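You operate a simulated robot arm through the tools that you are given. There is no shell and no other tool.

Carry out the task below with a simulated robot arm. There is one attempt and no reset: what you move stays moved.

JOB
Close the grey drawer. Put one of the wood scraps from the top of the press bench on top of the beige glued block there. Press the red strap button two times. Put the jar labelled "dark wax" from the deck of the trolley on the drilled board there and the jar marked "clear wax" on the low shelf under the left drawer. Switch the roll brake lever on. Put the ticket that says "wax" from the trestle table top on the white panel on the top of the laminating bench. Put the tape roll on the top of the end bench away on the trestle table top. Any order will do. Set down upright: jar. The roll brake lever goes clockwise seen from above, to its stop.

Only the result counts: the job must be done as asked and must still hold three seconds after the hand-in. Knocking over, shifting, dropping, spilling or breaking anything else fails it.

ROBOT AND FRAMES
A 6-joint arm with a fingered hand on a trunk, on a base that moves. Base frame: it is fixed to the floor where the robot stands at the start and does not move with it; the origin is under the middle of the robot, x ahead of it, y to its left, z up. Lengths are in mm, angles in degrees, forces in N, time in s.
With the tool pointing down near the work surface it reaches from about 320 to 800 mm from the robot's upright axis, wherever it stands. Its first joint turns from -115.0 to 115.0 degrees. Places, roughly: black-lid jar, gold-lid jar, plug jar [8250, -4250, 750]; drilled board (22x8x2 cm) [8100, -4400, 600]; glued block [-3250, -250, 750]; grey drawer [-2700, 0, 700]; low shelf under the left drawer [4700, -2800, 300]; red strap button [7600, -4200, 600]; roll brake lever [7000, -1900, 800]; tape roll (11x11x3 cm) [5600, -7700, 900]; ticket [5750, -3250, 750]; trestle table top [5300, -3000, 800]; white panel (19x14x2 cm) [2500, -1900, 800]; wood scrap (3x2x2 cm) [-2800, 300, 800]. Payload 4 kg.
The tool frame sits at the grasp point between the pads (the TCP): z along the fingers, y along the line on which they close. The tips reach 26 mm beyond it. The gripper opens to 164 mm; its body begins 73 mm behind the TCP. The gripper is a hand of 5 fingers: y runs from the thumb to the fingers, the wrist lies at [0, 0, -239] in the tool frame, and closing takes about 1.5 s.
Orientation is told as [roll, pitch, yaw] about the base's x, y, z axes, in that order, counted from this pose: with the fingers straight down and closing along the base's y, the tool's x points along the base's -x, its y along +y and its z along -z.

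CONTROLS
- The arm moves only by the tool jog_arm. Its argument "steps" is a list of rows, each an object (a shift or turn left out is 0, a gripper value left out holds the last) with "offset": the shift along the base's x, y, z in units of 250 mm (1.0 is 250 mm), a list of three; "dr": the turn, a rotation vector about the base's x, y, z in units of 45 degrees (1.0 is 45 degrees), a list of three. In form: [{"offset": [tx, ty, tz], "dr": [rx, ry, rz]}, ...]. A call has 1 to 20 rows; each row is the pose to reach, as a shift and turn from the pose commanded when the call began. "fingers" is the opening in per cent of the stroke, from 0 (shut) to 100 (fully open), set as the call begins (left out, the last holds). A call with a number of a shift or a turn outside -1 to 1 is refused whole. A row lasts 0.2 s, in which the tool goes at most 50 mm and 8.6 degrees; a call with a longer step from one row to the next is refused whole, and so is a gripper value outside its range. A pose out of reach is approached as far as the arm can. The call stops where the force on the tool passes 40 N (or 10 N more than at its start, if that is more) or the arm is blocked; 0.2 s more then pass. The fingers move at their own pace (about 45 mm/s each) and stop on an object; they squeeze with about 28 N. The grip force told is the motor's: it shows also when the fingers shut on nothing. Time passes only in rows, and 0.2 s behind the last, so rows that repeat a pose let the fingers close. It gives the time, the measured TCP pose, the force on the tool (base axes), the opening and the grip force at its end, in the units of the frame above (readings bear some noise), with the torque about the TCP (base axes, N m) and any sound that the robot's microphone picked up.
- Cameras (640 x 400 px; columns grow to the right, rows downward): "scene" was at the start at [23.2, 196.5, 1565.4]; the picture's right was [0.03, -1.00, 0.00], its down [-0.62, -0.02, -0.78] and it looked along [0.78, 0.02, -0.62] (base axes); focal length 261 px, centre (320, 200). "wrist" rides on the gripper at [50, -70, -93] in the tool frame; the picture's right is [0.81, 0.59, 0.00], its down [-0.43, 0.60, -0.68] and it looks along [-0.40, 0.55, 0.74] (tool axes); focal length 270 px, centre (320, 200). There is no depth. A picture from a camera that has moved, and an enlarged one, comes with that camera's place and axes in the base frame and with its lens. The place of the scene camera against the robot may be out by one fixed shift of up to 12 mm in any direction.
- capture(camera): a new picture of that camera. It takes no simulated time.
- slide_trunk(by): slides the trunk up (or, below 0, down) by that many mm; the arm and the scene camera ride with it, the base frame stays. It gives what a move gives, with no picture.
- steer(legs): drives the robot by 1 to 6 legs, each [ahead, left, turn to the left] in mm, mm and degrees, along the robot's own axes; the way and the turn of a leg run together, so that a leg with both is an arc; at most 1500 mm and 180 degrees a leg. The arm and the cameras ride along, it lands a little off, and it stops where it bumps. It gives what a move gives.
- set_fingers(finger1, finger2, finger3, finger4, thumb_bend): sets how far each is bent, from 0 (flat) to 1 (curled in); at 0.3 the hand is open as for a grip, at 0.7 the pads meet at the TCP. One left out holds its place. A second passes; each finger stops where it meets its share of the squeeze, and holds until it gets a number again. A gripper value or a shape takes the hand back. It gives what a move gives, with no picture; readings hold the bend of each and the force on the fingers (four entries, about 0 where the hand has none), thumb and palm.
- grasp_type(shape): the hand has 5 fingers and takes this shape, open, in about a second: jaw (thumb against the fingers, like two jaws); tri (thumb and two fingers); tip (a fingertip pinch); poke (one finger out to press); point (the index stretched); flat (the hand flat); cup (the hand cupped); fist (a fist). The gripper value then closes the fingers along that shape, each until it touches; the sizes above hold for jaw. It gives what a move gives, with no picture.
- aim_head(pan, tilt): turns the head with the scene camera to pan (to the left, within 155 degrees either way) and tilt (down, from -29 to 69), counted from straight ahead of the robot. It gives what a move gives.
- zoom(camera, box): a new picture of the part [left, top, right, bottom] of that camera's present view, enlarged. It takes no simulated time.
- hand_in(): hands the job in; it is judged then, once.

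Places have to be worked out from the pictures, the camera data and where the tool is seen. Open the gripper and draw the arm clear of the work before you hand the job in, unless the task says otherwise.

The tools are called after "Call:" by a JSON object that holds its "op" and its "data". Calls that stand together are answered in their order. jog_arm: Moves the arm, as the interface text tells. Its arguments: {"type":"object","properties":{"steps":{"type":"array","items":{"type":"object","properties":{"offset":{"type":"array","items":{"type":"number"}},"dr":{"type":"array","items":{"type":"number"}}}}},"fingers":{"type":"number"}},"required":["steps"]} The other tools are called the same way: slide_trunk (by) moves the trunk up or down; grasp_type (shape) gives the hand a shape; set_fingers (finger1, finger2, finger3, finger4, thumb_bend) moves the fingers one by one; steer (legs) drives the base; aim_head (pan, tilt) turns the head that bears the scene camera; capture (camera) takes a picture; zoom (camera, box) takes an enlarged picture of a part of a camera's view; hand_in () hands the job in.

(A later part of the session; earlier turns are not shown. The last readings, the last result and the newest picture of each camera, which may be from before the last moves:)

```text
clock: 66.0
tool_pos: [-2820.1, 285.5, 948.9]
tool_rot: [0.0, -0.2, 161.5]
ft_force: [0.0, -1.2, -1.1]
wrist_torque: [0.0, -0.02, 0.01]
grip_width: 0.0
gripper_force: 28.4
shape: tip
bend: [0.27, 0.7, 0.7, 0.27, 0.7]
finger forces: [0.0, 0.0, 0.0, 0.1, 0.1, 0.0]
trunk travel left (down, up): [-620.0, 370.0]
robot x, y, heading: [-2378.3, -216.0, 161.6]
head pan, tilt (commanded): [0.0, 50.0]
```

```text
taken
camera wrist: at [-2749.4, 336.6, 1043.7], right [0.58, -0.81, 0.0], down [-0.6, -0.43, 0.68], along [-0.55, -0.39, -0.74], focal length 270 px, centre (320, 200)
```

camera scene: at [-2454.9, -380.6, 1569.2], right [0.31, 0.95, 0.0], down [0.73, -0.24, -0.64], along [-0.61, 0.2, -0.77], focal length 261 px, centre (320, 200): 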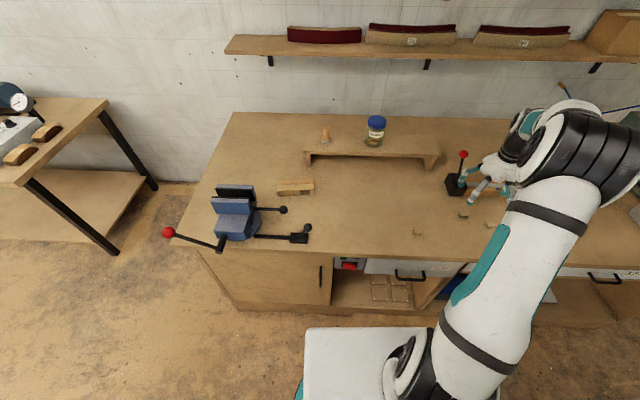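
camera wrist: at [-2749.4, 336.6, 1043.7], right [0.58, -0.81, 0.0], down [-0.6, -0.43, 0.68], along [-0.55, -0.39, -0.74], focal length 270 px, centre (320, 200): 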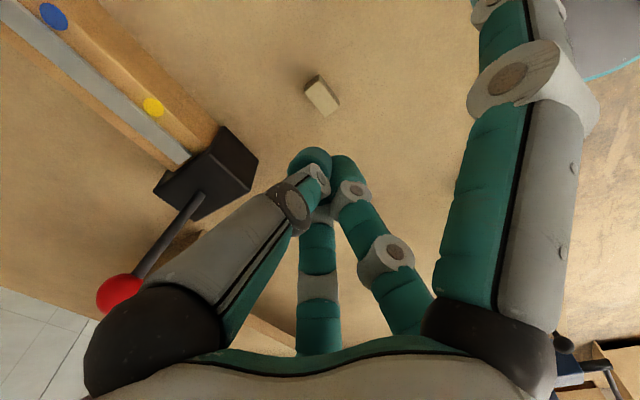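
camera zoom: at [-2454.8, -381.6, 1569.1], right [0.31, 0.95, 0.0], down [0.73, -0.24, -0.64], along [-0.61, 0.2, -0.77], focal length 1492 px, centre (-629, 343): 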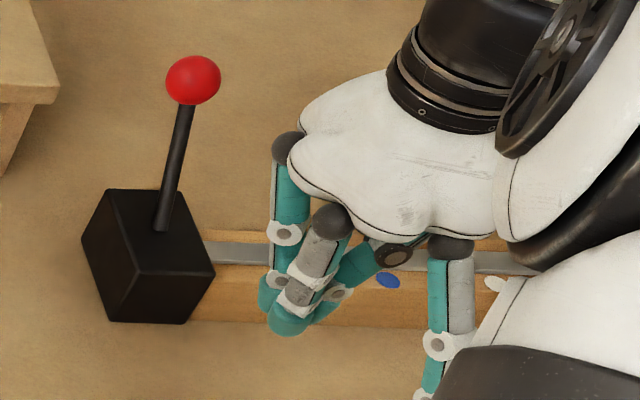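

The tips meet about 26 mm past the TCP; with this yaw an outer finger would come near the clamp, so I turn the hand 90° so that it closes across the scrap's short side.

Call:
{"op": "jog_arm", "data": {"steps": [{"dr": [0, 0, -0.18]}, {"dr": [0, 0, -0.36]}, {"dr": [0, 0, -0.54]}, {"dr": [0, 0, -0.72]}, {"dr": [0, 0, -0.9]}, {"dr": [0, 0, -1.0]}], "fingers": 40}}

Call:
{"op": "jog_arm", "data": {"steps": [{"dr": [0, 0, -0.18]}, {"dr": [0, 0, -0.36]}, {"dr": [0, 0, -0.54]}, {"dr": [0, 0, -0.72]}, {"dr": [0, 0, -0.9]}, {"dr": [0, 0, -1.0]}], "fingers": 40}}

Call:
{"op": "capture", "data": {"camera": "scene"}}

Call:
{"op": "capture", "data": {"camera": "wrist"}}

```text
clock: 67.4
tool_pos: [-2820.3, 284.7, 952.1]
tool_rot: [0.1, -0.1, 116.5]
ft_force: [0.5, -0.1, 0.4]
wrist_torque: [0.01, -0.02, -0.01]
grip_width: 65.2
gripper_force: 0.0
shape: tip
bend: [0.14, 0.42, 0.42, 0.14, 0.7]
finger forces: [0.0, 0.0, 0.1, 0.0, 0.0, 0.0]
trunk travel left (down, up): [-620.0, 370.0]
robot x, y, heading: [-2375.1, -215.3, 161.8]
head pan, tilt (commanded): [0.0, 50.0]
```

```text
clock: 68.8
tool_pos: [-2820.4, 283.0, 952.6]
tool_rot: [-0.1, -0.1, 71.4]
ft_force: [-0.4, -0.1, -0.3]
wrist_torque: [0.03, 0.0, -0.04]
grip_width: 65.3
gripper_force: 0.1
shape: tip
bend: [0.14, 0.42, 0.42, 0.14, 0.7]
finger forces: [0.0, 0.1, 0.1, 0.1, 0.1, 0.0]
trunk travel left (down, up): [-620.0, 370.0]
robot x, y, heading: [-2377.5, -221.5, 161.9]
head pan, tilt (commanded): [0.0, 50.0]
```

```text
taken
camera scene: at [-2454.8, -381.6, 1569.1], right [0.31, 0.95, 0.0], down [0.73, -0.24, -0.64], along [-0.61, 0.2, -0.77], focal length 261 px, centre (320, 200)
```

scene: 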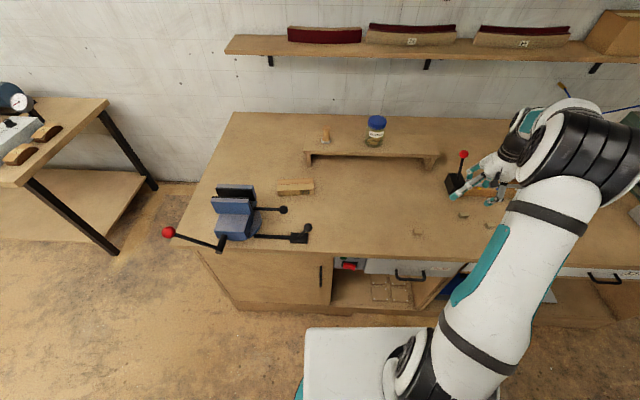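

```text
taken
camera wrist: at [-2769.9, 214.2, 1046.5], right [-0.81, -0.58, 0.0], down [-0.43, 0.6, 0.68], along [-0.39, 0.55, -0.74], focal length 270 px, centre (320, 200)
```

wrist: 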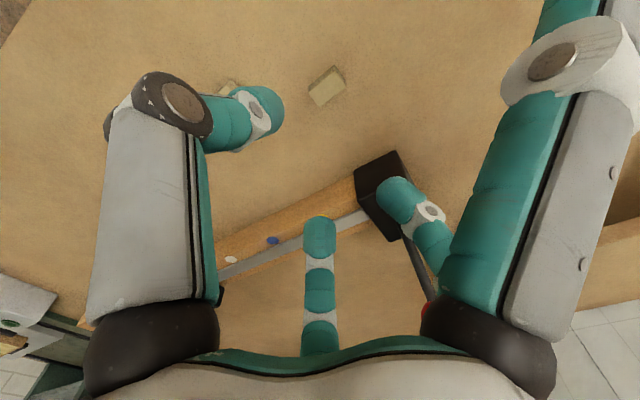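

The two wrist views triangulate the scrap lower than I assumed (about z 800), so the bench top may be near 790. I zoom the wrist view and will take another from lower to refine it.

Call:
{"op": "zoom", "data": {"camera": "wrist", "box": [270, 50, 382, 120]}}

Call:
{"op": "jog_arm", "data": {"steps": [{"offset": [0, 0, -0.1]}, {"offset": [0, 0, -0.2]}]}}

Call:
{"op": "zoom", "data": {"camera": "wrist", "box": [256, 20, 416, 120]}}

Call:
{"op": "zoom", "data": {"camera": "scene", "box": [430, 150, 542, 220]}}

```text
5.71 times, centred on (326, 85) of wrist
camera zoom: at [-2769.9, 214.2, 1046.5], right [-0.81, -0.58, 0.0], down [-0.43, 0.6, 0.68], along [-0.39, 0.55, -0.74], focal length 1544 px, centre (286, 857)
```

zoom: 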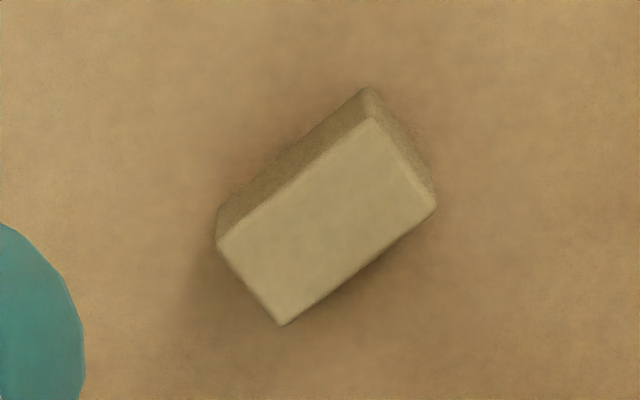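

```text
clock: 69.4
tool_pos: [-2822.2, 284.1, 902.3]
tool_rot: [-0.1, -0.1, 71.5]
ft_force: [0.1, 0.4, -1.0]
wrist_torque: [0.02, -0.01, 0.02]
grip_width: 65.1
gripper_force: 0.0
shape: tip
bend: [0.14, 0.42, 0.42, 0.14, 0.7]
finger forces: [0.0, 0.0, 0.0, 0.0, 0.0, 0.1]
trunk travel left (down, up): [-620.0, 370.0]
robot x, y, heading: [-2377.1, -218.1, 161.8]
head pan, tilt (commanded): [0.0, 50.0]
```

```text
4.00 times, centred on (336, 70) of wrist
camera zoom: at [-2771.5, 215.0, 996.4], right [-0.81, -0.58, 0.0], down [-0.43, 0.6, 0.68], along [-0.39, 0.55, -0.74], focal length 1081 px, centre (256, 720)
```

zoom: 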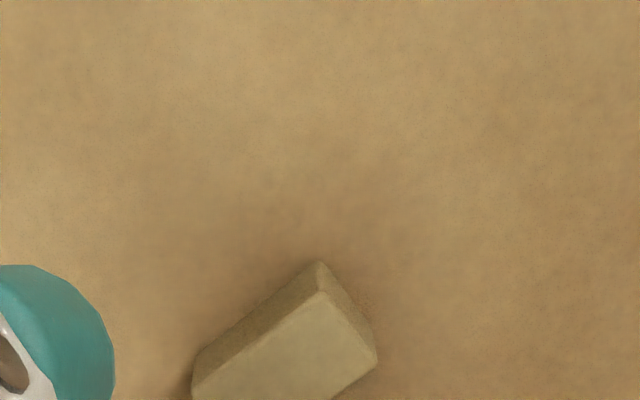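

```text
5.71 times, centred on (486, 185) of scene
camera zoom: at [-2455.0, -381.3, 1569.2], right [0.31, 0.95, 0.0], down [0.73, -0.24, -0.64], along [-0.61, 0.2, -0.77], focal length 1492 px, centre (-629, 286)
```

zoom: 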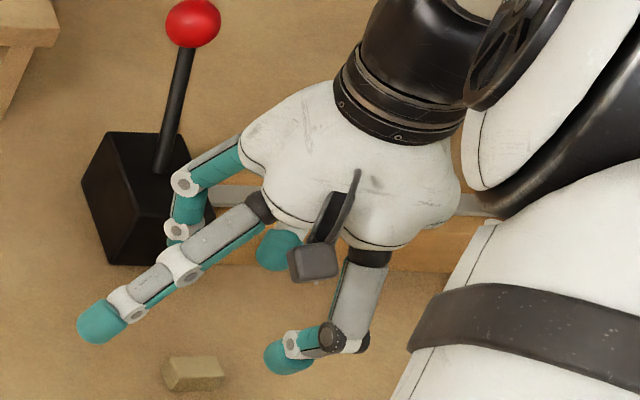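

Scrap 2's top face centres near (-2823.5, 280), aligned with the hand. I shift slightly and descend to TCP z≈838, then check.

Call:
{"op": "jog_arm", "data": {"steps": [{"offset": [-0.005, -0.014, -0.13]}, {"offset": [-0.005, -0.014, -0.256]}]}}

Call:
{"op": "zoom", "data": {"camera": "scene", "box": [430, 170, 542, 240]}}

Call:
{"op": "capture", "data": {"camera": "wrist"}}

```text
clock: 70.0
tool_pos: [-2825.1, 280.8, 837.6]
tool_rot: [-0.1, -0.1, 71.6]
ft_force: [0.0, 1.0, -0.7]
wrist_torque: [0.03, 0.0, -0.01]
grip_width: 65.0
gripper_force: 0.0
shape: tip
bend: [0.14, 0.42, 0.42, 0.14, 0.7]
finger forces: [0.0, 0.0, 0.0, 0.0, 0.0, 0.0]
trunk travel left (down, up): [-620.0, 370.0]
robot x, y, heading: [-2379.8, -219.6, 162.0]
head pan, tilt (commanded): [0.0, 50.0]
```

```text
5.71 times, centred on (486, 205) of scene
camera zoom: at [-2455.1, -381.2, 1569.2], right [0.31, 0.95, 0.0], down [0.73, -0.24, -0.64], along [-0.61, 0.2, -0.77], focal length 1492 px, centre (-629, 171)
```

zoom: 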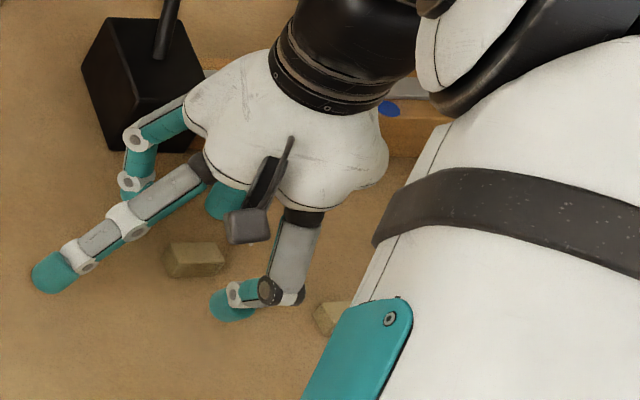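

```text
taken
camera wrist: at [-2773.5, 211.7, 932.7], right [-0.81, -0.58, 0.0], down [-0.43, 0.6, 0.68], along [-0.39, 0.55, -0.74], focal length 270 px, centre (320, 200)
```

wrist: 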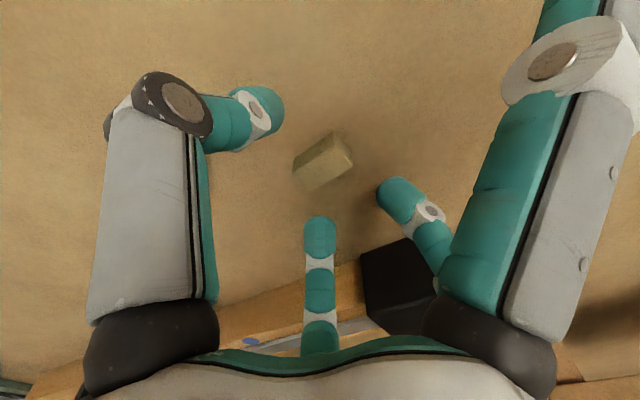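

The scrap sits between thumb and two fingers in the view, and it looks like the bench is near z 797. I lower another 11 mm in small steps, watching the force, then close.

Call:
{"op": "jog_arm", "data": {"steps": [{"offset": [0, 0, -0.015]}, {"offset": [0, 0, -0.03]}, {"offset": [0, 0, -0.045]}]}}

Call:
{"op": "jog_arm", "data": {"steps": [{"offset": [0, 0, 0]}, {"offset": [0, 0, 0]}, {"offset": [0, 0, 0]}, {"offset": [0, 0, 0]}, {"offset": [0, 0, 0]}, {"offset": [0, 0, 0]}], "fingers": 0}}

Call:
{"op": "capture", "data": {"camera": "wrist"}}

```text
clock: 70.8
tool_pos: [-2822.4, 280.6, 827.0]
tool_rot: [-0.1, -0.1, 71.6]
ft_force: [0.9, 0.4, 3.1]
wrist_torque: [0.05, 0.11, -0.01]
grip_width: 65.6
gripper_force: 0.2
shape: tip
bend: [0.14, 0.42, 0.42, 0.14, 0.7]
finger forces: [0.0, 1.8, 0.9, 0.0, 0.0, 0.0]
trunk travel left (down, up): [-620.0, 370.0]
robot x, y, heading: [-2378.7, -219.3, 161.6]
head pan, tilt (commanded): [0.0, 50.0]
```

```text
clock: 72.2
tool_pos: [-2823.3, 278.9, 826.8]
tool_rot: [0.0, -0.1, 71.6]
ft_force: [1.5, -0.3, 2.1]
wrist_torque: [-0.02, 0.05, -0.05]
grip_width: 14.0
gripper_force: 27.5
shape: tip
bend: [0.27, 0.83, 0.85, 0.27, 0.77]
finger forces: [0.0, 11.8, 2.8, 0.0, 11.0, 0.0]
trunk travel left (down, up): [-620.0, 370.0]
robot x, y, heading: [-2378.4, -213.3, 161.7]
head pan, tilt (commanded): [0.0, 50.0]
```

```text
taken
camera wrist: at [-2772.0, 210.8, 921.2], right [-0.81, -0.58, 0.0], down [-0.43, 0.6, 0.68], along [-0.39, 0.55, -0.74], focal length 270 px, centre (320, 200)
```

wrist: 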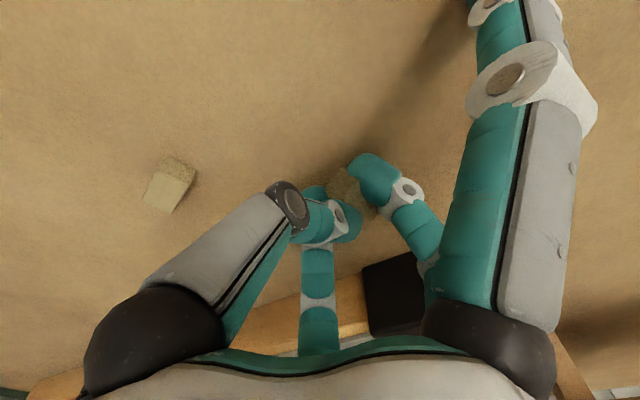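

The fingers hold something 14 mm wide with force on finger 2 and thumb. I lift 120 mm and check that the scrap comes along.

Call:
{"op": "jog_arm", "data": {"steps": [{"offset": [0, 0, 0.04]}, {"offset": [0, 0, 0.12]}, {"offset": [0, 0, 0.24]}, {"offset": [0, 0, 0.36]}, {"offset": [0, 0, 0.48]}]}}

Call:
{"op": "capture", "data": {"camera": "wrist"}}

Call:
{"op": "zoom", "data": {"camera": "scene", "box": [420, 140, 532, 210]}}

```text
clock: 73.4
tool_pos: [-2820.6, 279.8, 947.5]
tool_rot: [0.1, 0.0, 71.6]
ft_force: [0.4, -0.1, -0.2]
wrist_torque: [0.02, -0.01, 0.01]
grip_width: 13.9
gripper_force: 27.8
shape: tip
bend: [0.28, 0.83, 0.85, 0.28, 0.76]
finger forces: [0.0, 12.8, 3.1, 0.0, 10.4, 0.0]
trunk travel left (down, up): [-620.0, 370.0]
robot x, y, heading: [-2376.9, -218.8, 161.5]
head pan, tilt (commanded): [0.0, 50.0]
```

```text
taken
camera wrist: at [-2770.3, 210.2, 1041.5], right [-0.81, -0.58, 0.0], down [-0.43, 0.6, 0.68], along [-0.39, 0.55, -0.74], focal length 270 px, centre (320, 200)
```

wrist: 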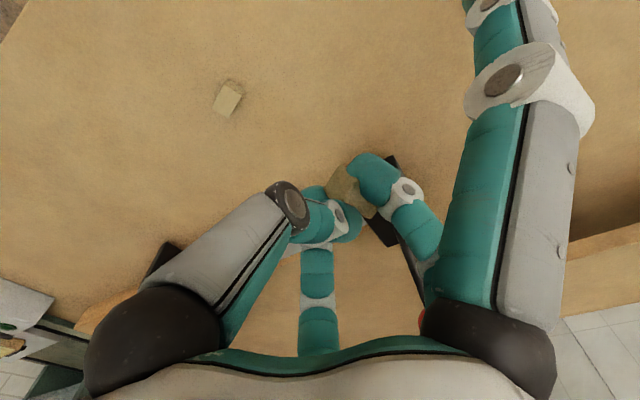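

```text
5.71 times, centred on (476, 175) of scene
camera zoom: at [-2454.5, -381.8, 1569.0], right [0.31, 0.95, 0.0], down [0.73, -0.24, -0.64], along [-0.61, 0.2, -0.77], focal length 1492 px, centre (-571, 343)
```

zoom: 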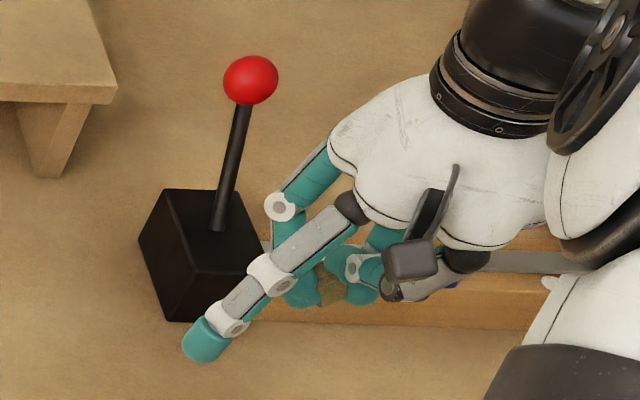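

The scrap is in the pinch, lifted clear. I carry it along a clear line to above the "75" block at about (-3142, -251).

Call:
{"op": "jog_arm", "data": {"steps": [{"offset": [-0.092, -0.152, 0.05]}, {"offset": [-0.184, -0.303, 0.1]}, {"offset": [-0.276, -0.455, 0.1]}, {"offset": [-0.368, -0.607, 0.1]}, {"offset": [-0.46, -0.758, 0.1]}, {"offset": [-0.552, -0.91, 0.1]}]}}

Call:
{"op": "jog_arm", "data": {"steps": [{"offset": [-0.092, -0.152, 0]}, {"offset": [-0.184, -0.303, 0]}, {"offset": [-0.276, -0.455, 0]}, {"offset": [-0.368, -0.607, 0]}, {"offset": [-0.46, -0.758, 0]}, {"offset": [-0.552, -0.91, 0]}]}}

Call:
{"op": "capture", "data": {"camera": "wrist"}}

Call:
{"op": "capture", "data": {"camera": "scene"}}

```text
clock: 74.8
tool_pos: [-2961.7, 50.9, 973.5]
tool_rot: [0.0, -0.1, 71.5]
ft_force: [0.9, -0.9, -0.9]
wrist_torque: [0.01, -0.01, -0.02]
grip_width: 13.5
gripper_force: 28.3
shape: tip
bend: [0.28, 0.83, 0.85, 0.28, 0.76]
finger forces: [0.1, 12.9, 3.1, 0.0, 10.4, 0.1]
trunk travel left (down, up): [-620.0, 370.0]
robot x, y, heading: [-2377.7, -222.3, 161.9]
head pan, tilt (commanded): [0.0, 50.0]
```

```text
clock: 76.2
tool_pos: [-3098.9, -176.8, 972.2]
tool_rot: [-0.1, -0.1, 71.4]
ft_force: [0.6, -0.2, -0.2]
wrist_torque: [0.01, 0.05, -0.03]
grip_width: 13.8
gripper_force: 27.7
shape: tip
bend: [0.28, 0.83, 0.85, 0.28, 0.76]
finger forces: [0.1, 13.0, 3.1, 0.0, 10.4, 0.0]
trunk travel left (down, up): [-620.0, 370.0]
robot x, y, heading: [-2380.0, -219.8, 161.8]
head pan, tilt (commanded): [0.0, 50.0]
```

```text
taken
camera wrist: at [-3049.2, -247.3, 1066.2], right [-0.81, -0.58, 0.0], down [-0.43, 0.6, 0.68], along [-0.39, 0.55, -0.74], focal length 270 px, centre (320, 200)
```

wrist: 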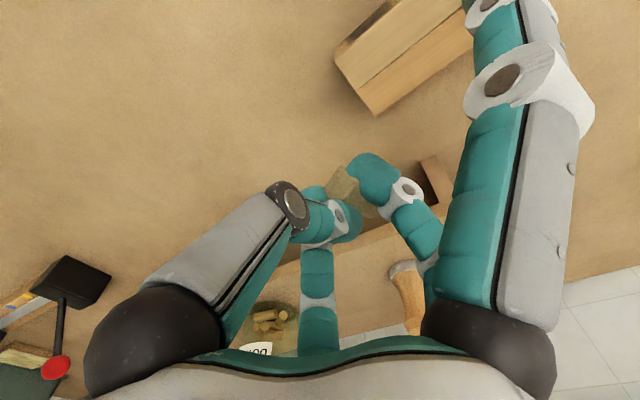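

```text
taken
camera scene: at [-2455.5, -382.3, 1569.0], right [0.31, 0.95, 0.0], down [0.73, -0.24, -0.64], along [-0.61, 0.2, -0.77], focal length 261 px, centre (320, 200)
```

scene: 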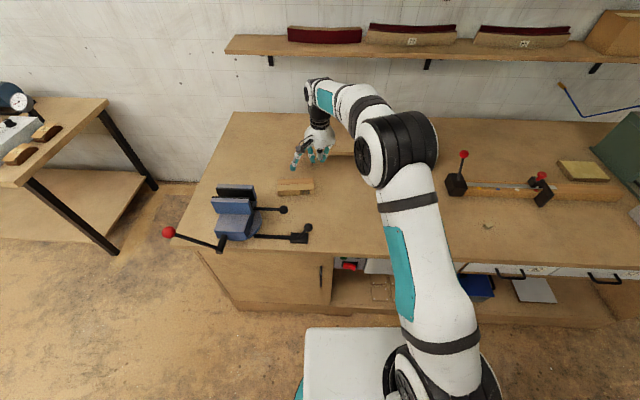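

The block top is visible in the wrist view: centre about (-3142, -260). I zoom on the held scrap to know its offset from the TCP.

Call:
{"op": "zoom", "data": {"camera": "wrist", "box": [280, 140, 440, 240]}}

Call:
{"op": "zoom", "data": {"camera": "scene", "box": [256, 130, 368, 200]}}

```text
4.00 times, centred on (360, 190) of wrist
camera zoom: at [-3049.2, -247.3, 1066.2], right [-0.81, -0.58, 0.0], down [-0.43, 0.6, 0.68], along [-0.39, 0.55, -0.74], focal length 1081 px, centre (160, 240)
```

zoom: 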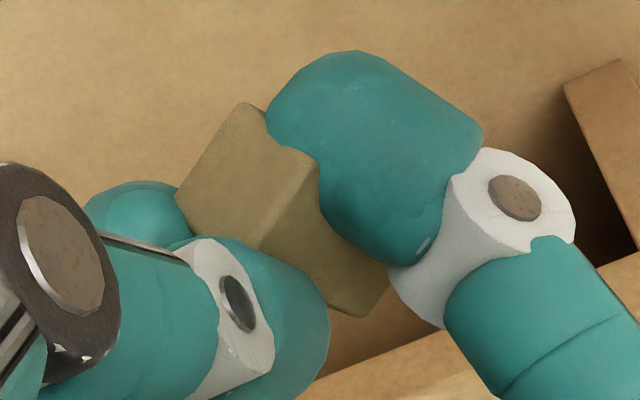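

```text
5.71 times, centred on (312, 165) of scene
camera zoom: at [-2455.5, -382.3, 1569.0], right [0.31, 0.95, 0.0], down [0.73, -0.24, -0.64], along [-0.61, 0.2, -0.77], focal length 1492 px, centre (366, 400)
```

zoom: 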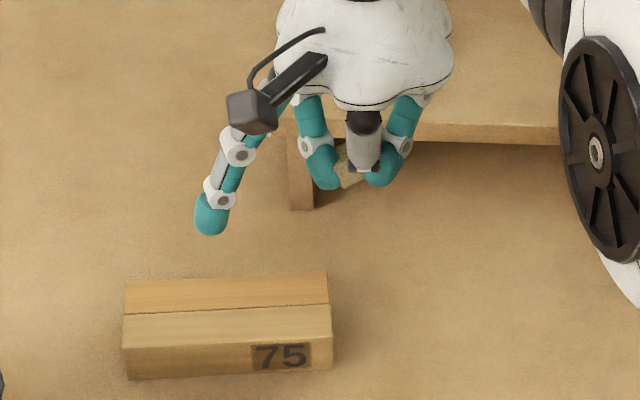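

The scrap sits about 15 mm to the finger side of the TCP. I move above the block and come down to 30 mm above the expected contact, then look.

Call:
{"op": "jog_arm", "data": {"steps": [{"offset": [-0.052, -0.166, 0]}, {"offset": [-0.104, -0.332, 0]}, {"offset": [-0.104, -0.332, -0.14]}, {"offset": [-0.104, -0.332, -0.28]}]}}

Call:
{"op": "zoom", "data": {"camera": "scene", "box": [240, 140, 352, 210]}}

Call:
{"op": "capture", "data": {"camera": "wrist"}}

Call:
{"op": "capture", "data": {"camera": "scene"}}

```text
clock: 77.2
tool_pos: [-3120.2, -260.7, 903.1]
tool_rot: [0.0, -0.1, 71.6]
ft_force: [-0.6, -0.7, -0.3]
wrist_torque: [0.05, -0.03, 0.02]
grip_width: 13.8
gripper_force: 28.4
shape: tip
bend: [0.28, 0.83, 0.85, 0.28, 0.76]
finger forces: [0.0, 13.0, 3.1, 0.1, 10.3, 0.0]
trunk travel left (down, up): [-620.0, 370.0]
robot x, y, heading: [-2377.3, -215.9, 161.6]
head pan, tilt (commanded): [0.0, 50.0]
```

```text
5.71 times, centred on (296, 175) of scene
camera zoom: at [-2455.3, -381.8, 1569.1], right [0.31, 0.95, 0.0], down [0.73, -0.24, -0.64], along [-0.61, 0.2, -0.77], focal length 1492 px, centre (457, 343)
```

zoom: 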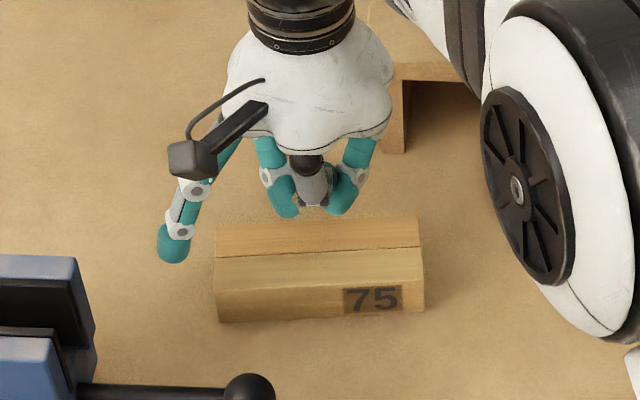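

```text
taken
camera wrist: at [-3070.8, -330.1, 998.2], right [-0.81, -0.58, 0.0], down [-0.43, 0.6, 0.68], along [-0.39, 0.55, -0.74], focal length 270 px, centre (320, 200)
```

wrist: 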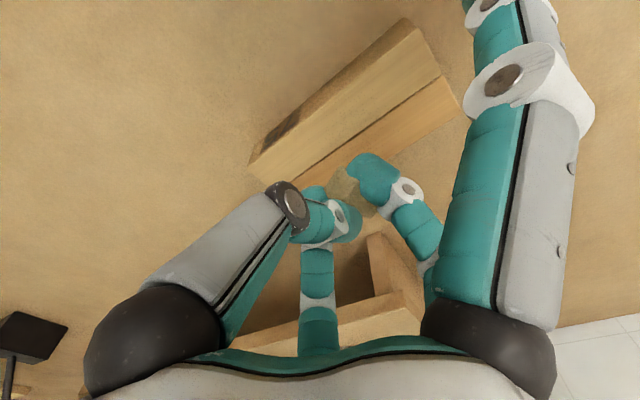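

```text
taken
camera scene: at [-2455.3, -381.8, 1569.1], right [0.31, 0.95, 0.0], down [0.73, -0.24, -0.64], along [-0.61, 0.2, -0.77], focal length 261 px, centre (320, 200)
```

scene: 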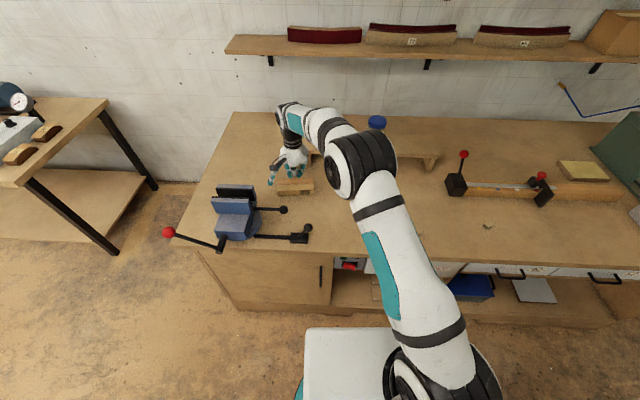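

Alignment is good: the scrap is above the block's middle. I descend to 873, then in finer steps while watching the force.

Call:
{"op": "jog_arm", "data": {"steps": [{"offset": [-0.008, 0, -0.06]}, {"offset": [-0.012, 0, -0.12]}]}}

Call:
{"op": "jog_arm", "data": {"steps": [{"offset": [0, 0, -0.01]}, {"offset": [0, 0, -0.02]}]}}

Call:
{"op": "zoom", "data": {"camera": "scene", "box": [240, 140, 352, 210]}}

```text
clock: 77.8
tool_pos: [-3125.3, -258.3, 872.2]
tool_rot: [0.1, -0.1, 71.6]
ft_force: [0.0, 0.4, -0.5]
wrist_torque: [-0.02, 0.03, 0.01]
grip_width: 13.8
gripper_force: 28.1
shape: tip
bend: [0.28, 0.83, 0.85, 0.28, 0.76]
finger forces: [0.0, 13.0, 3.0, 0.0, 10.3, 0.0]
trunk travel left (down, up): [-620.0, 370.0]
robot x, y, heading: [-2378.8, -218.6, 161.5]
head pan, tilt (commanded): [0.0, 50.0]
```

```text
clock: 78.4
tool_pos: [-3125.3, -259.0, 868.3]
tool_rot: [0.0, -0.1, 71.6]
ft_force: [0.5, 0.1, -0.1]
wrist_torque: [0.03, -0.03, -0.01]
grip_width: 13.6
gripper_force: 27.9
shape: tip
bend: [0.28, 0.83, 0.85, 0.28, 0.76]
finger forces: [0.0, 13.0, 3.1, 0.0, 10.3, 0.0]
trunk travel left (down, up): [-620.0, 370.0]
robot x, y, heading: [-2378.5, -219.4, 161.9]
head pan, tilt (commanded): [0.0, 50.0]
```

```text
5.71 times, centred on (296, 175) of scene
camera zoom: at [-2454.9, -381.8, 1569.1], right [0.31, 0.95, 0.0], down [0.73, -0.24, -0.64], along [-0.61, 0.2, -0.77], focal length 1492 px, centre (457, 343)
```

zoom: 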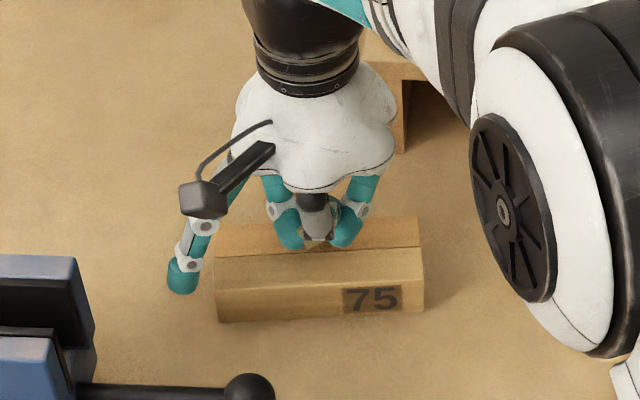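

The scrap is just above the block centre and there is no contact yet. I continue down in 2–3 mm steps.

Call:
{"op": "jog_arm", "data": {"steps": [{"offset": [0, 0, -0.012]}, {"offset": [0, 0, -0.02]}]}}

Call:
{"op": "jog_arm", "data": {"steps": [{"offset": [0, 0, -0.01]}]}}

```text
clock: 79.0
tool_pos: [-3126.6, -258.3, 862.4]
tool_rot: [-0.1, -0.1, 71.6]
ft_force: [0.2, -0.3, 0.9]
wrist_torque: [-0.03, 0.01, -0.02]
grip_width: 13.6
gripper_force: 27.7
shape: tip
bend: [0.28, 0.83, 0.85, 0.28, 0.76]
finger forces: [0.0, 13.0, 3.2, 0.1, 10.2, 0.0]
trunk travel left (down, up): [-620.0, 370.0]
robot x, y, heading: [-2372.6, -222.3, 161.6]
head pan, tilt (commanded): [0.0, 50.0]
```

```text
clock: 79.4
tool_pos: [-3126.7, -257.7, 861.0]
tool_rot: [0.1, 0.1, 71.6]
ft_force: [2.2, -0.2, 3.8]
wrist_torque: [0.0, 0.09, -0.01]
grip_width: 13.6
gripper_force: 27.8
shape: tip
bend: [0.28, 0.83, 0.85, 0.28, 0.77]
finger forces: [0.0, 12.5, 3.0, 0.1, 11.0, 0.0]
trunk travel left (down, up): [-620.0, 370.0]
robot x, y, heading: [-2375.1, -223.3, 161.7]
head pan, tilt (commanded): [0.0, 50.0]
```

Contact: 3.8 N up. I release by opening to 25 % and then look.

Call:
{"op": "jog_arm", "data": {"steps": [{"offset": [0, 0, 0]}, {"offset": [0, 0, 0]}, {"offset": [0, 0, 0]}, {"offset": [0, 0, 0]}, {"offset": [0, 0, 0]}], "fingers": 30}}

Call:
{"op": "capture", "data": {"camera": "wrist"}}

Call:
{"op": "zoom", "data": {"camera": "scene", "box": [240, 140, 352, 210]}}

```text
clock: 80.6
tool_pos: [-3126.3, -257.9, 860.1]
tool_rot: [0.0, -0.1, 71.7]
ft_force: [0.7, -0.4, 4.5]
wrist_torque: [0.02, 0.07, 0.0]
grip_width: 48.8
gripper_force: 0.0
shape: tip
bend: [0.14, 0.48, 0.48, 0.14, 0.7]
finger forces: [0.0, 2.2, 1.5, 0.0, 0.1, 0.0]
trunk travel left (down, up): [-620.0, 370.0]
robot x, y, heading: [-2381.7, -218.6, 161.7]
head pan, tilt (commanded): [0.0, 50.0]
```

```text
taken
camera wrist: at [-3075.3, -327.6, 954.7], right [-0.81, -0.58, 0.0], down [-0.43, 0.6, 0.68], along [-0.39, 0.55, -0.74], focal length 270 px, centre (320, 200)
```

wrist: 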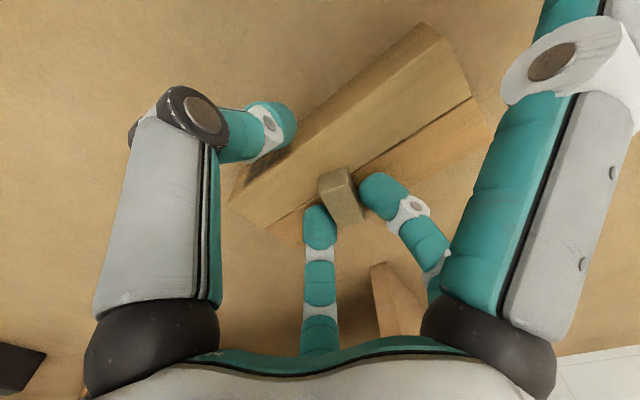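

```text
5.71 times, centred on (296, 175) of scene
camera zoom: at [-2454.3, -381.8, 1569.1], right [0.31, 0.95, 0.0], down [0.73, -0.24, -0.64], along [-0.61, 0.2, -0.77], focal length 1492 px, centre (457, 343)
```

zoom: 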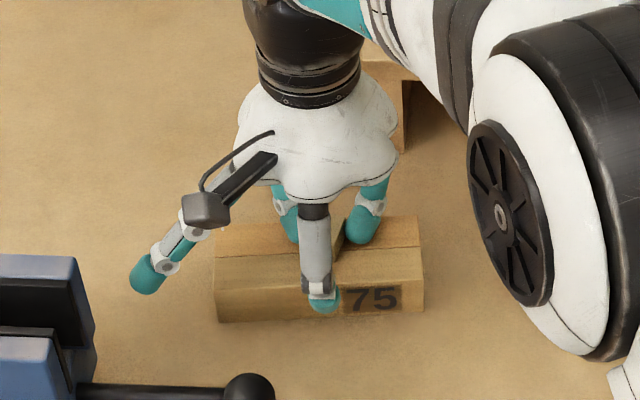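

The scrap is free on the block. I lift straight up slowly and check.

Call:
{"op": "jog_arm", "data": {"steps": [{"offset": [0, 0, 0.02]}, {"offset": [0, 0, 0.06]}, {"offset": [0, 0, 0.14]}, {"offset": [0, 0, 0.28]}, {"offset": [0, 0, 0.44]}, {"offset": [0, 0, 0.6]}]}}

Call:
{"op": "capture", "data": {"camera": "wrist"}}

Call:
{"op": "zoom", "data": {"camera": "scene", "box": [240, 140, 352, 210]}}

```text
clock: 82.0
tool_pos: [-3124.3, -256.1, 1010.1]
tool_rot: [-0.2, -0.1, 71.6]
ft_force: [-0.4, -0.5, 0.2]
wrist_torque: [-0.02, 0.0, 0.04]
grip_width: 49.1
gripper_force: 0.1
shape: tip
bend: [0.14, 0.48, 0.48, 0.14, 0.7]
finger forces: [0.0, 0.0, 0.1, 0.0, 0.1, 0.0]
trunk travel left (down, up): [-620.0, 370.0]
robot x, y, heading: [-2379.7, -219.8, 161.5]
head pan, tilt (commanded): [0.0, 50.0]
```

```text
taken
camera wrist: at [-3074.3, -324.5, 1104.7], right [-0.81, -0.58, 0.0], down [-0.43, 0.6, 0.68], along [-0.39, 0.55, -0.74], focal length 270 px, centre (320, 200)
```

wrist: 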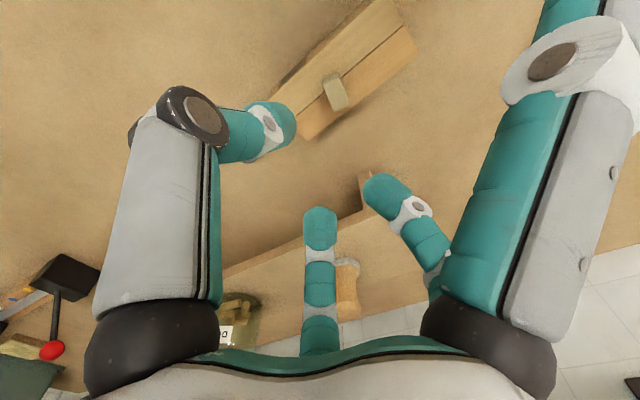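

```text
5.71 times, centred on (296, 175) of scene
camera zoom: at [-2454.4, -381.7, 1569.0], right [0.31, 0.95, 0.0], down [0.73, -0.24, -0.64], along [-0.61, 0.2, -0.77], focal length 1492 px, centre (457, 343)
```

zoom: 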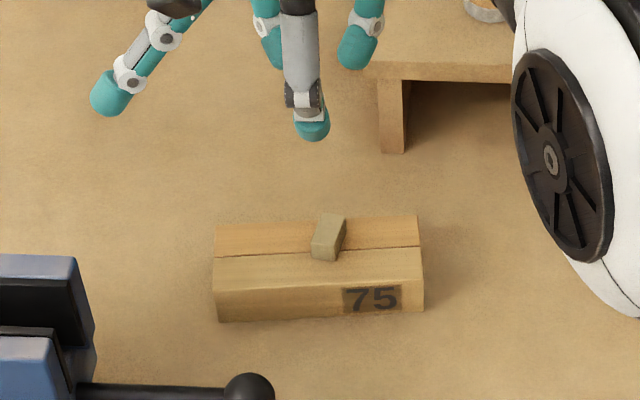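

Scrap rests on the block and the block hasn't moved. I retract the arm close to the body for driving.

Call:
{"op": "jog_arm", "data": {"steps": [{"offset": [0.163, 0.072, 0.05]}, {"offset": [0.326, 0.144, 0.1]}, {"offset": [0.488, 0.216, 0.1]}, {"offset": [0.65, 0.288, 0.1]}, {"offset": [0.813, 0.36, 0.1]}, {"offset": [0.976, 0.432, 0.1]}]}}

Call:
{"op": "jog_arm", "data": {"steps": [{"offset": [0.163, 0.072, 0]}, {"offset": [0.326, 0.144, 0]}, {"offset": [0.488, 0.216, 0]}], "fingers": 100}}

Call:
{"op": "steer", "data": {"legs": [[-480, 0, 0], [0, -820, 0]]}}

```text
clock: 83.4
tool_pos: [-2881.4, -149.2, 1035.8]
tool_rot: [0.1, 0.0, 71.6]
ft_force: [0.5, -0.6, -0.2]
wrist_torque: [0.04, -0.03, 0.0]
grip_width: 48.9
gripper_force: 0.1
shape: tip
bend: [0.14, 0.48, 0.48, 0.14, 0.7]
finger forces: [0.1, 0.1, 0.1, 0.0, 0.1, 0.0]
trunk travel left (down, up): [-620.0, 370.0]
robot x, y, heading: [-2375.8, -217.5, 161.7]
head pan, tilt (commanded): [0.0, 50.0]
```

```text
clock: 84.2
tool_pos: [-2760.6, -93.5, 1035.1]
tool_rot: [0.1, -0.1, 71.6]
ft_force: [0.2, -0.9, -1.1]
wrist_torque: [-0.01, -0.01, -0.01]
grip_width: 119.4
gripper_force: 0.1
shape: tip
bend: [0.14, 0.29, 0.29, 0.14, 0.63]
finger forces: [0.1, 0.0, 0.1, 0.1, 0.0, 0.0]
trunk travel left (down, up): [-620.0, 370.0]
robot x, y, heading: [-2379.0, -218.9, 161.7]
head pan, tilt (commanded): [0.0, 50.0]
```

```text
clock: 91.0
tool_pos: [-2059.8, 534.8, 1034.6]
tool_rot: [0.0, -0.1, 71.5]
ft_force: [-0.7, 0.0, -0.1]
wrist_torque: [-0.03, -0.04, 0.0]
grip_width: 164.1
gripper_force: 0.1
shape: tip
bend: [0.14, 0.3, 0.3, 0.14, 0.3]
finger forces: [0.0, 0.0, 0.0, 0.0, 0.0, 0.0]
trunk travel left (down, up): [-620.0, 370.0]
robot x, y, heading: [-1674.9, 409.2, 161.7]
head pan, tilt (commanded): [0.0, 50.0]
```

Now I shift right to the middle of the lane, turn around toward heading -23°, and drive back past the origin.

Call:
{"op": "steer", "data": {"legs": [[0, -260, 0], [0, 0, 175], [1500, 0, 0]]}}

Call:
{"op": "aim_head", "data": {"pan": 0, "tilt": 20}}

Call:
{"op": "capture", "data": {"camera": "scene"}}

```text
clock: 107.2
tool_pos: [207.2, -57.0, 1033.7]
tool_rot: [0.0, -0.2, -111.3]
ft_force: [-0.3, -1.0, -0.8]
wrist_torque: [0.0, 0.0, 0.0]
grip_width: 164.0
gripper_force: 0.0
shape: tip
bend: [0.14, 0.3, 0.3, 0.14, 0.3]
finger forces: [0.0, 0.0, 0.0, 0.0, 0.1, 0.0]
trunk travel left (down, up): [-620.0, 370.0]
robot x, y, heading: [-171.1, 86.1, -21.6]
head pan, tilt (commanded): [0.0, 50.0]
```

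```text
clock: 108.2
tool_pos: [208.5, -59.7, 1034.3]
tool_rot: [0.0, 0.0, -111.5]
ft_force: [1.1, 0.4, -0.2]
wrist_torque: [0.0, 0.01, 0.04]
grip_width: 163.9
gripper_force: 0.2
shape: tip
bend: [0.14, 0.3, 0.3, 0.14, 0.3]
finger forces: [0.1, 0.0, 0.1, 0.0, 0.0, 0.0]
trunk travel left (down, up): [-620.0, 370.0]
robot x, y, heading: [-170.7, 86.6, -21.2]
head pan, tilt (commanded): [0.0, 20.0]
```

```text
taken
camera scene: at [-73.9, 256.4, 1614.6], right [-0.36, -0.93, 0.0], down [-0.32, 0.12, -0.94], along [0.88, -0.34, -0.34], focal length 261 px, centre (320, 200)
```

scene: 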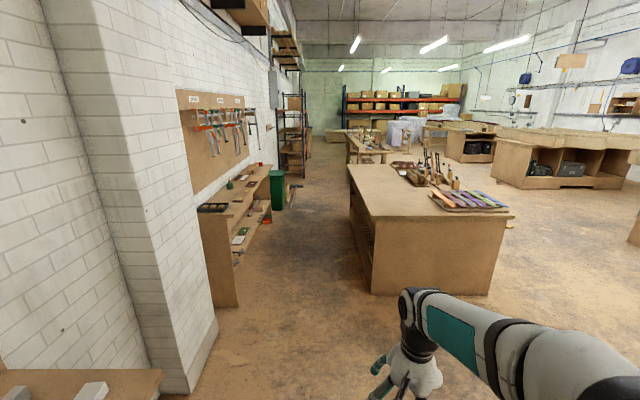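

The aisle between the wall and the big bench runs at heading about -20°. I drive into it, keeping to its middle.

Call:
{"op": "steer", "data": {"legs": [[700, 0, 1], [600, 320, 0], [1000, 0, 0]]}}

Call:
{"op": "aim_head", "data": {"pan": -60, "tilt": 30}}

Call:
{"op": "capture", "data": {"camera": "scene"}}

Call:
{"op": "aim_head", "data": {"pan": -10, "tilt": 20}}

Call:
{"op": "capture", "data": {"camera": "scene"}}

```text
clock: 120.1
tool_pos: [2462.5, -573.5, 1034.9]
tool_rot: [0.0, -0.1, -110.5]
ft_force: [0.1, -0.6, -0.6]
wrist_torque: [0.03, 0.0, -0.02]
grip_width: 163.9
gripper_force: 0.1
shape: tip
bend: [0.14, 0.3, 0.3, 0.14, 0.3]
finger forces: [0.0, 0.1, 0.0, 0.0, 0.0, 0.1]
trunk travel left (down, up): [-620.0, 370.0]
robot x, y, heading: [2082.5, -437.9, -20.4]
head pan, tilt (commanded): [0.0, 20.0]
```

```text
clock: 121.4
tool_pos: [2462.8, -572.1, 1034.7]
tool_rot: [0.0, -0.1, -110.5]
ft_force: [0.5, 0.2, -0.3]
wrist_torque: [0.0, 0.01, 0.0]
grip_width: 164.2
gripper_force: 0.1
shape: tip
bend: [0.14, 0.3, 0.3, 0.14, 0.3]
finger forces: [0.0, 0.1, 0.1, 0.0, 0.0, 0.0]
trunk travel left (down, up): [-620.0, 370.0]
robot x, y, heading: [2082.2, -438.3, -20.3]
head pan, tilt (commanded): [-60.0, 30.0]
```

```text
taken
camera scene: at [2103.4, -319.3, 1598.6], right [-0.99, -0.17, 0.0], down [-0.08, 0.49, -0.87], along [0.15, -0.85, -0.5], focal length 261 px, centre (320, 200)
```

scene: 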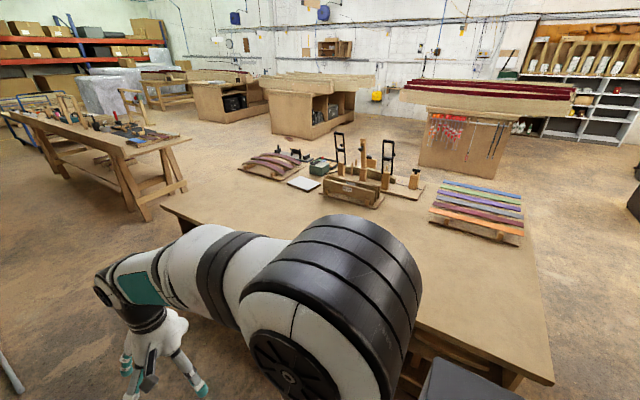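

```text
clock: 122.6
tool_pos: [2462.2, -572.7, 1034.4]
tool_rot: [0.0, -0.2, -110.5]
ft_force: [-0.7, 0.3, 0.2]
wrist_torque: [0.02, -0.04, -0.02]
grip_width: 164.3
gripper_force: 0.2
shape: tip
bend: [0.14, 0.3, 0.3, 0.14, 0.3]
finger forces: [0.1, 0.0, 0.0, 0.0, 0.1, 0.0]
trunk travel left (down, up): [-620.0, 370.0]
robot x, y, heading: [2078.9, -430.9, -20.4]
head pan, tilt (commanded): [-10.0, 20.0]
```

```text
taken
camera scene: at [2168.4, -277.2, 1614.7], right [-0.51, -0.86, 0.0], down [-0.3, 0.17, -0.94], along [0.81, -0.47, -0.34], focal length 261 px, centre (320, 200)
```

scene: 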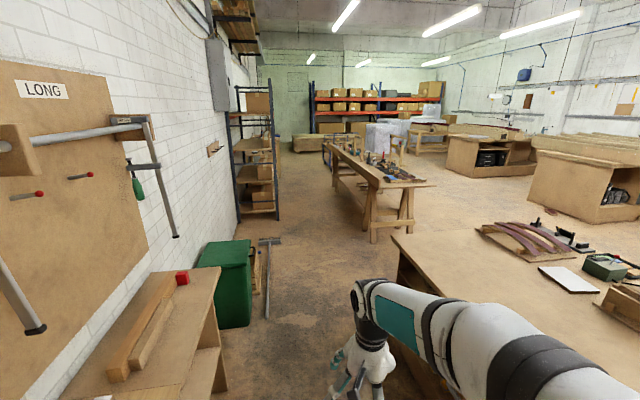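

The white panel is seen near (2503, -1912), matching the list. The trestle table lies further along the aisle; I drive on down the aisle, slightly right to clear the green bin.

Call:
{"op": "steer", "data": {"legs": [[1100, -160, 0], [1400, 0, 0]]}}

Call:
{"op": "aim_head", "data": {"pan": -30, "tilt": 30}}

Call:
{"op": "capture", "data": {"camera": "scene"}}

Call:
{"op": "aim_head", "data": {"pan": 20, "tilt": 20}}

Call:
{"op": "capture", "data": {"camera": "scene"}}

```text
clock: 134.9
tool_pos: [4771.1, -1581.0, 1033.5]
tool_rot: [0.0, 0.0, -110.8]
ft_force: [-0.1, -0.8, 0.7]
wrist_torque: [-0.02, 0.0, 0.0]
grip_width: 163.9
gripper_force: 0.1
shape: tip
bend: [0.14, 0.3, 0.3, 0.14, 0.3]
finger forces: [0.0, 0.0, 0.0, 0.1, 0.0, 0.0]
trunk travel left (down, up): [-620.0, 370.0]
robot x, y, heading: [4395.9, -1437.7, -20.7]
head pan, tilt (commanded): [-10.0, 20.0]
```

```text
clock: 135.7
tool_pos: [4770.6, -1580.2, 1033.7]
tool_rot: [0.1, -0.1, -110.9]
ft_force: [0.0, -0.5, -0.2]
wrist_torque: [0.0, 0.02, 0.02]
grip_width: 164.2
gripper_force: 0.1
shape: tip
bend: [0.14, 0.3, 0.3, 0.14, 0.3]
finger forces: [0.0, 0.0, 0.1, 0.0, 0.0, 0.0]
trunk travel left (down, up): [-620.0, 370.0]
robot x, y, heading: [4393.4, -1435.6, -21.0]
head pan, tilt (commanded): [-30.0, 30.0]
```

```text
taken
camera scene: at [4456.9, -1304.8, 1598.6], right [-0.77, -0.63, 0.0], down [-0.32, 0.39, -0.87], along [0.55, -0.67, -0.5], focal length 261 px, centre (320, 200)
```

scene: 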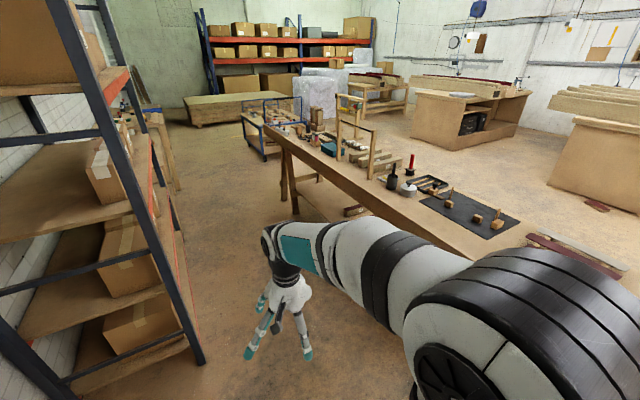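

```text
clock: 136.9
tool_pos: [4770.5, -1580.3, 1033.8]
tool_rot: [0.0, 0.0, -110.9]
ft_force: [-0.3, 0.1, 0.3]
wrist_torque: [-0.01, 0.02, 0.0]
grip_width: 164.0
gripper_force: 0.0
shape: tip
bend: [0.14, 0.3, 0.3, 0.14, 0.3]
finger forces: [0.0, 0.1, 0.0, 0.1, 0.0, 0.1]
trunk travel left (down, up): [-620.0, 370.0]
robot x, y, heading: [4393.1, -1438.2, -20.6]
head pan, tilt (commanded): [20.0, 20.0]
```

```text
taken
camera scene: at [4492.7, -1236.1, 1614.7], right [-0.01, -1.0, 0.0], down [-0.34, 0.0, -0.94], along [0.94, -0.01, -0.34], focal length 261 px, centre (320, 200)
```

scene: 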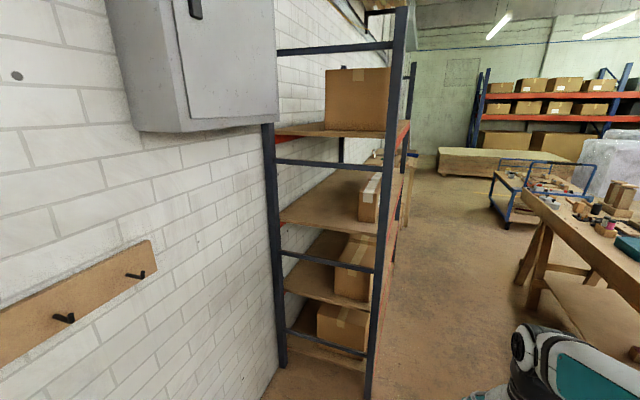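

The trestle table runs from a few hundred mm ahead on the right. I drive alongside it and look down at its top for the ticket.

Call:
{"op": "steer", "data": {"legs": [[1000, -400, 0], [600, 0, 0]]}}

Call:
{"op": "aim_head", "data": {"pan": -90, "tilt": 35}}

Call:
{"op": "capture", "data": {"camera": "scene"}}

Call:
{"op": "aim_head", "data": {"pan": -40, "tilt": 30}}

Call:
{"op": "capture", "data": {"camera": "scene"}}

Call:
{"op": "aim_head", "data": {"pan": -140, "tilt": 30}}

Call:
{"op": "capture", "data": {"camera": "scene"}}

```text
clock: 145.5
tool_pos: [6138.4, -2530.0, 1035.8]
tool_rot: [-0.1, -0.1, -110.4]
ft_force: [0.1, 0.8, -0.1]
wrist_torque: [-0.02, 0.0, -0.02]
grip_width: 164.3
gripper_force: 0.0
shape: tip
bend: [0.14, 0.3, 0.3, 0.14, 0.3]
finger forces: [0.0, 0.1, 0.0, 0.0, 0.0, 0.0]
trunk travel left (down, up): [-620.0, 370.0]
robot x, y, heading: [5755.1, -2389.1, -20.4]
head pan, tilt (commanded): [20.0, 20.0]
```

```text
clock: 147.4
tool_pos: [6137.0, -2529.6, 1034.6]
tool_rot: [0.0, -0.1, -110.5]
ft_force: [0.3, -0.1, 0.2]
wrist_torque: [0.02, 0.03, 0.03]
grip_width: 163.8
gripper_force: 0.1
shape: tip
bend: [0.14, 0.3, 0.3, 0.14, 0.3]
finger forces: [0.0, 0.1, 0.0, 0.1, 0.1, 0.1]
trunk travel left (down, up): [-620.0, 370.0]
robot x, y, heading: [5757.5, -2389.2, -20.6]
head pan, tilt (commanded): [-90.0, 35.0]
```

```text
taken
camera scene: at [5733.6, -2269.1, 1590.8], right [-0.94, 0.35, 0.0], down [0.2, 0.54, -0.82], along [-0.28, -0.77, -0.57], focal length 261 px, centre (320, 200)
```

scene: 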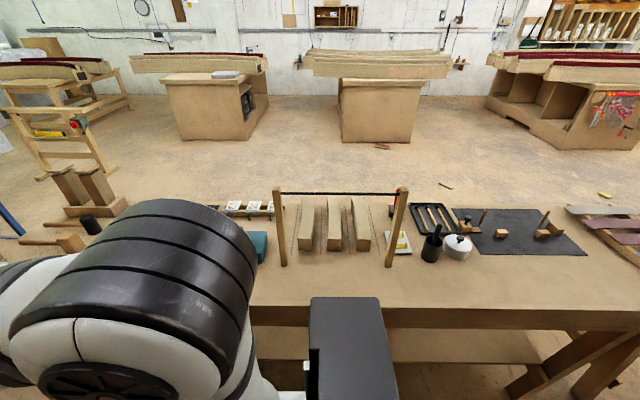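

```text
clock: 148.6
tool_pos: [6137.1, -2529.4, 1035.4]
tool_rot: [0.1, -0.1, -110.6]
ft_force: [-0.3, 0.4, 0.0]
wrist_torque: [-0.02, 0.02, -0.01]
grip_width: 163.9
gripper_force: 0.0
shape: tip
bend: [0.14, 0.3, 0.3, 0.14, 0.3]
finger forces: [0.0, 0.1, 0.0, 0.0, 0.0, 0.0]
trunk travel left (down, up): [-620.0, 370.0]
robot x, y, heading: [5757.3, -2392.8, -20.3]
head pan, tilt (commanded): [-40.0, 30.0]
```

```text
taken
camera scene: at [5808.9, -2265.2, 1598.6], right [-0.87, -0.49, 0.0], down [-0.25, 0.43, -0.87], along [0.43, -0.75, -0.5], focal length 261 px, centre (320, 200)
```

scene: 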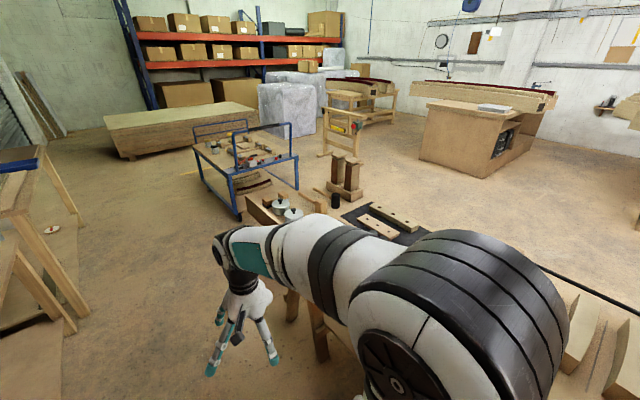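

```text
clock: 150.3
tool_pos: [6138.2, -2528.3, 1033.9]
tool_rot: [0.0, -0.1, -110.5]
ft_force: [0.5, 0.1, 0.1]
wrist_torque: [0.05, 0.04, 0.01]
grip_width: 163.7
gripper_force: 0.0
shape: tip
bend: [0.14, 0.3, 0.3, 0.14, 0.3]
finger forces: [0.0, 0.0, 0.0, 0.0, 0.0, 0.0]
trunk travel left (down, up): [-620.0, 370.0]
robot x, y, heading: [5757.7, -2388.7, -20.5]
head pan, tilt (commanded): [-140.0, 30.0]
```

```text
taken
camera scene: at [5679.1, -2217.0, 1598.6], right [-0.34, 0.94, 0.0], down [0.47, 0.17, -0.87], along [-0.82, -0.29, -0.5], focal length 261 px, centre (320, 200)
```

scene: 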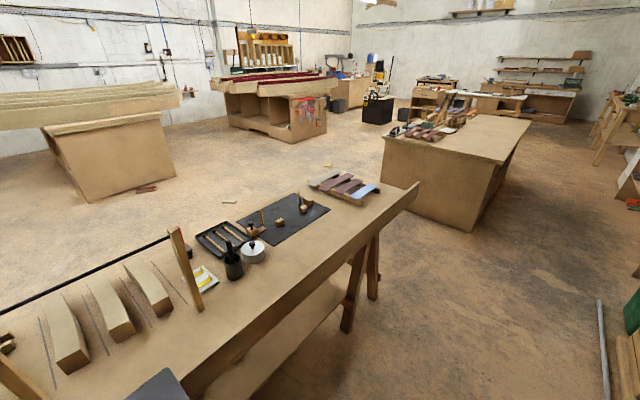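

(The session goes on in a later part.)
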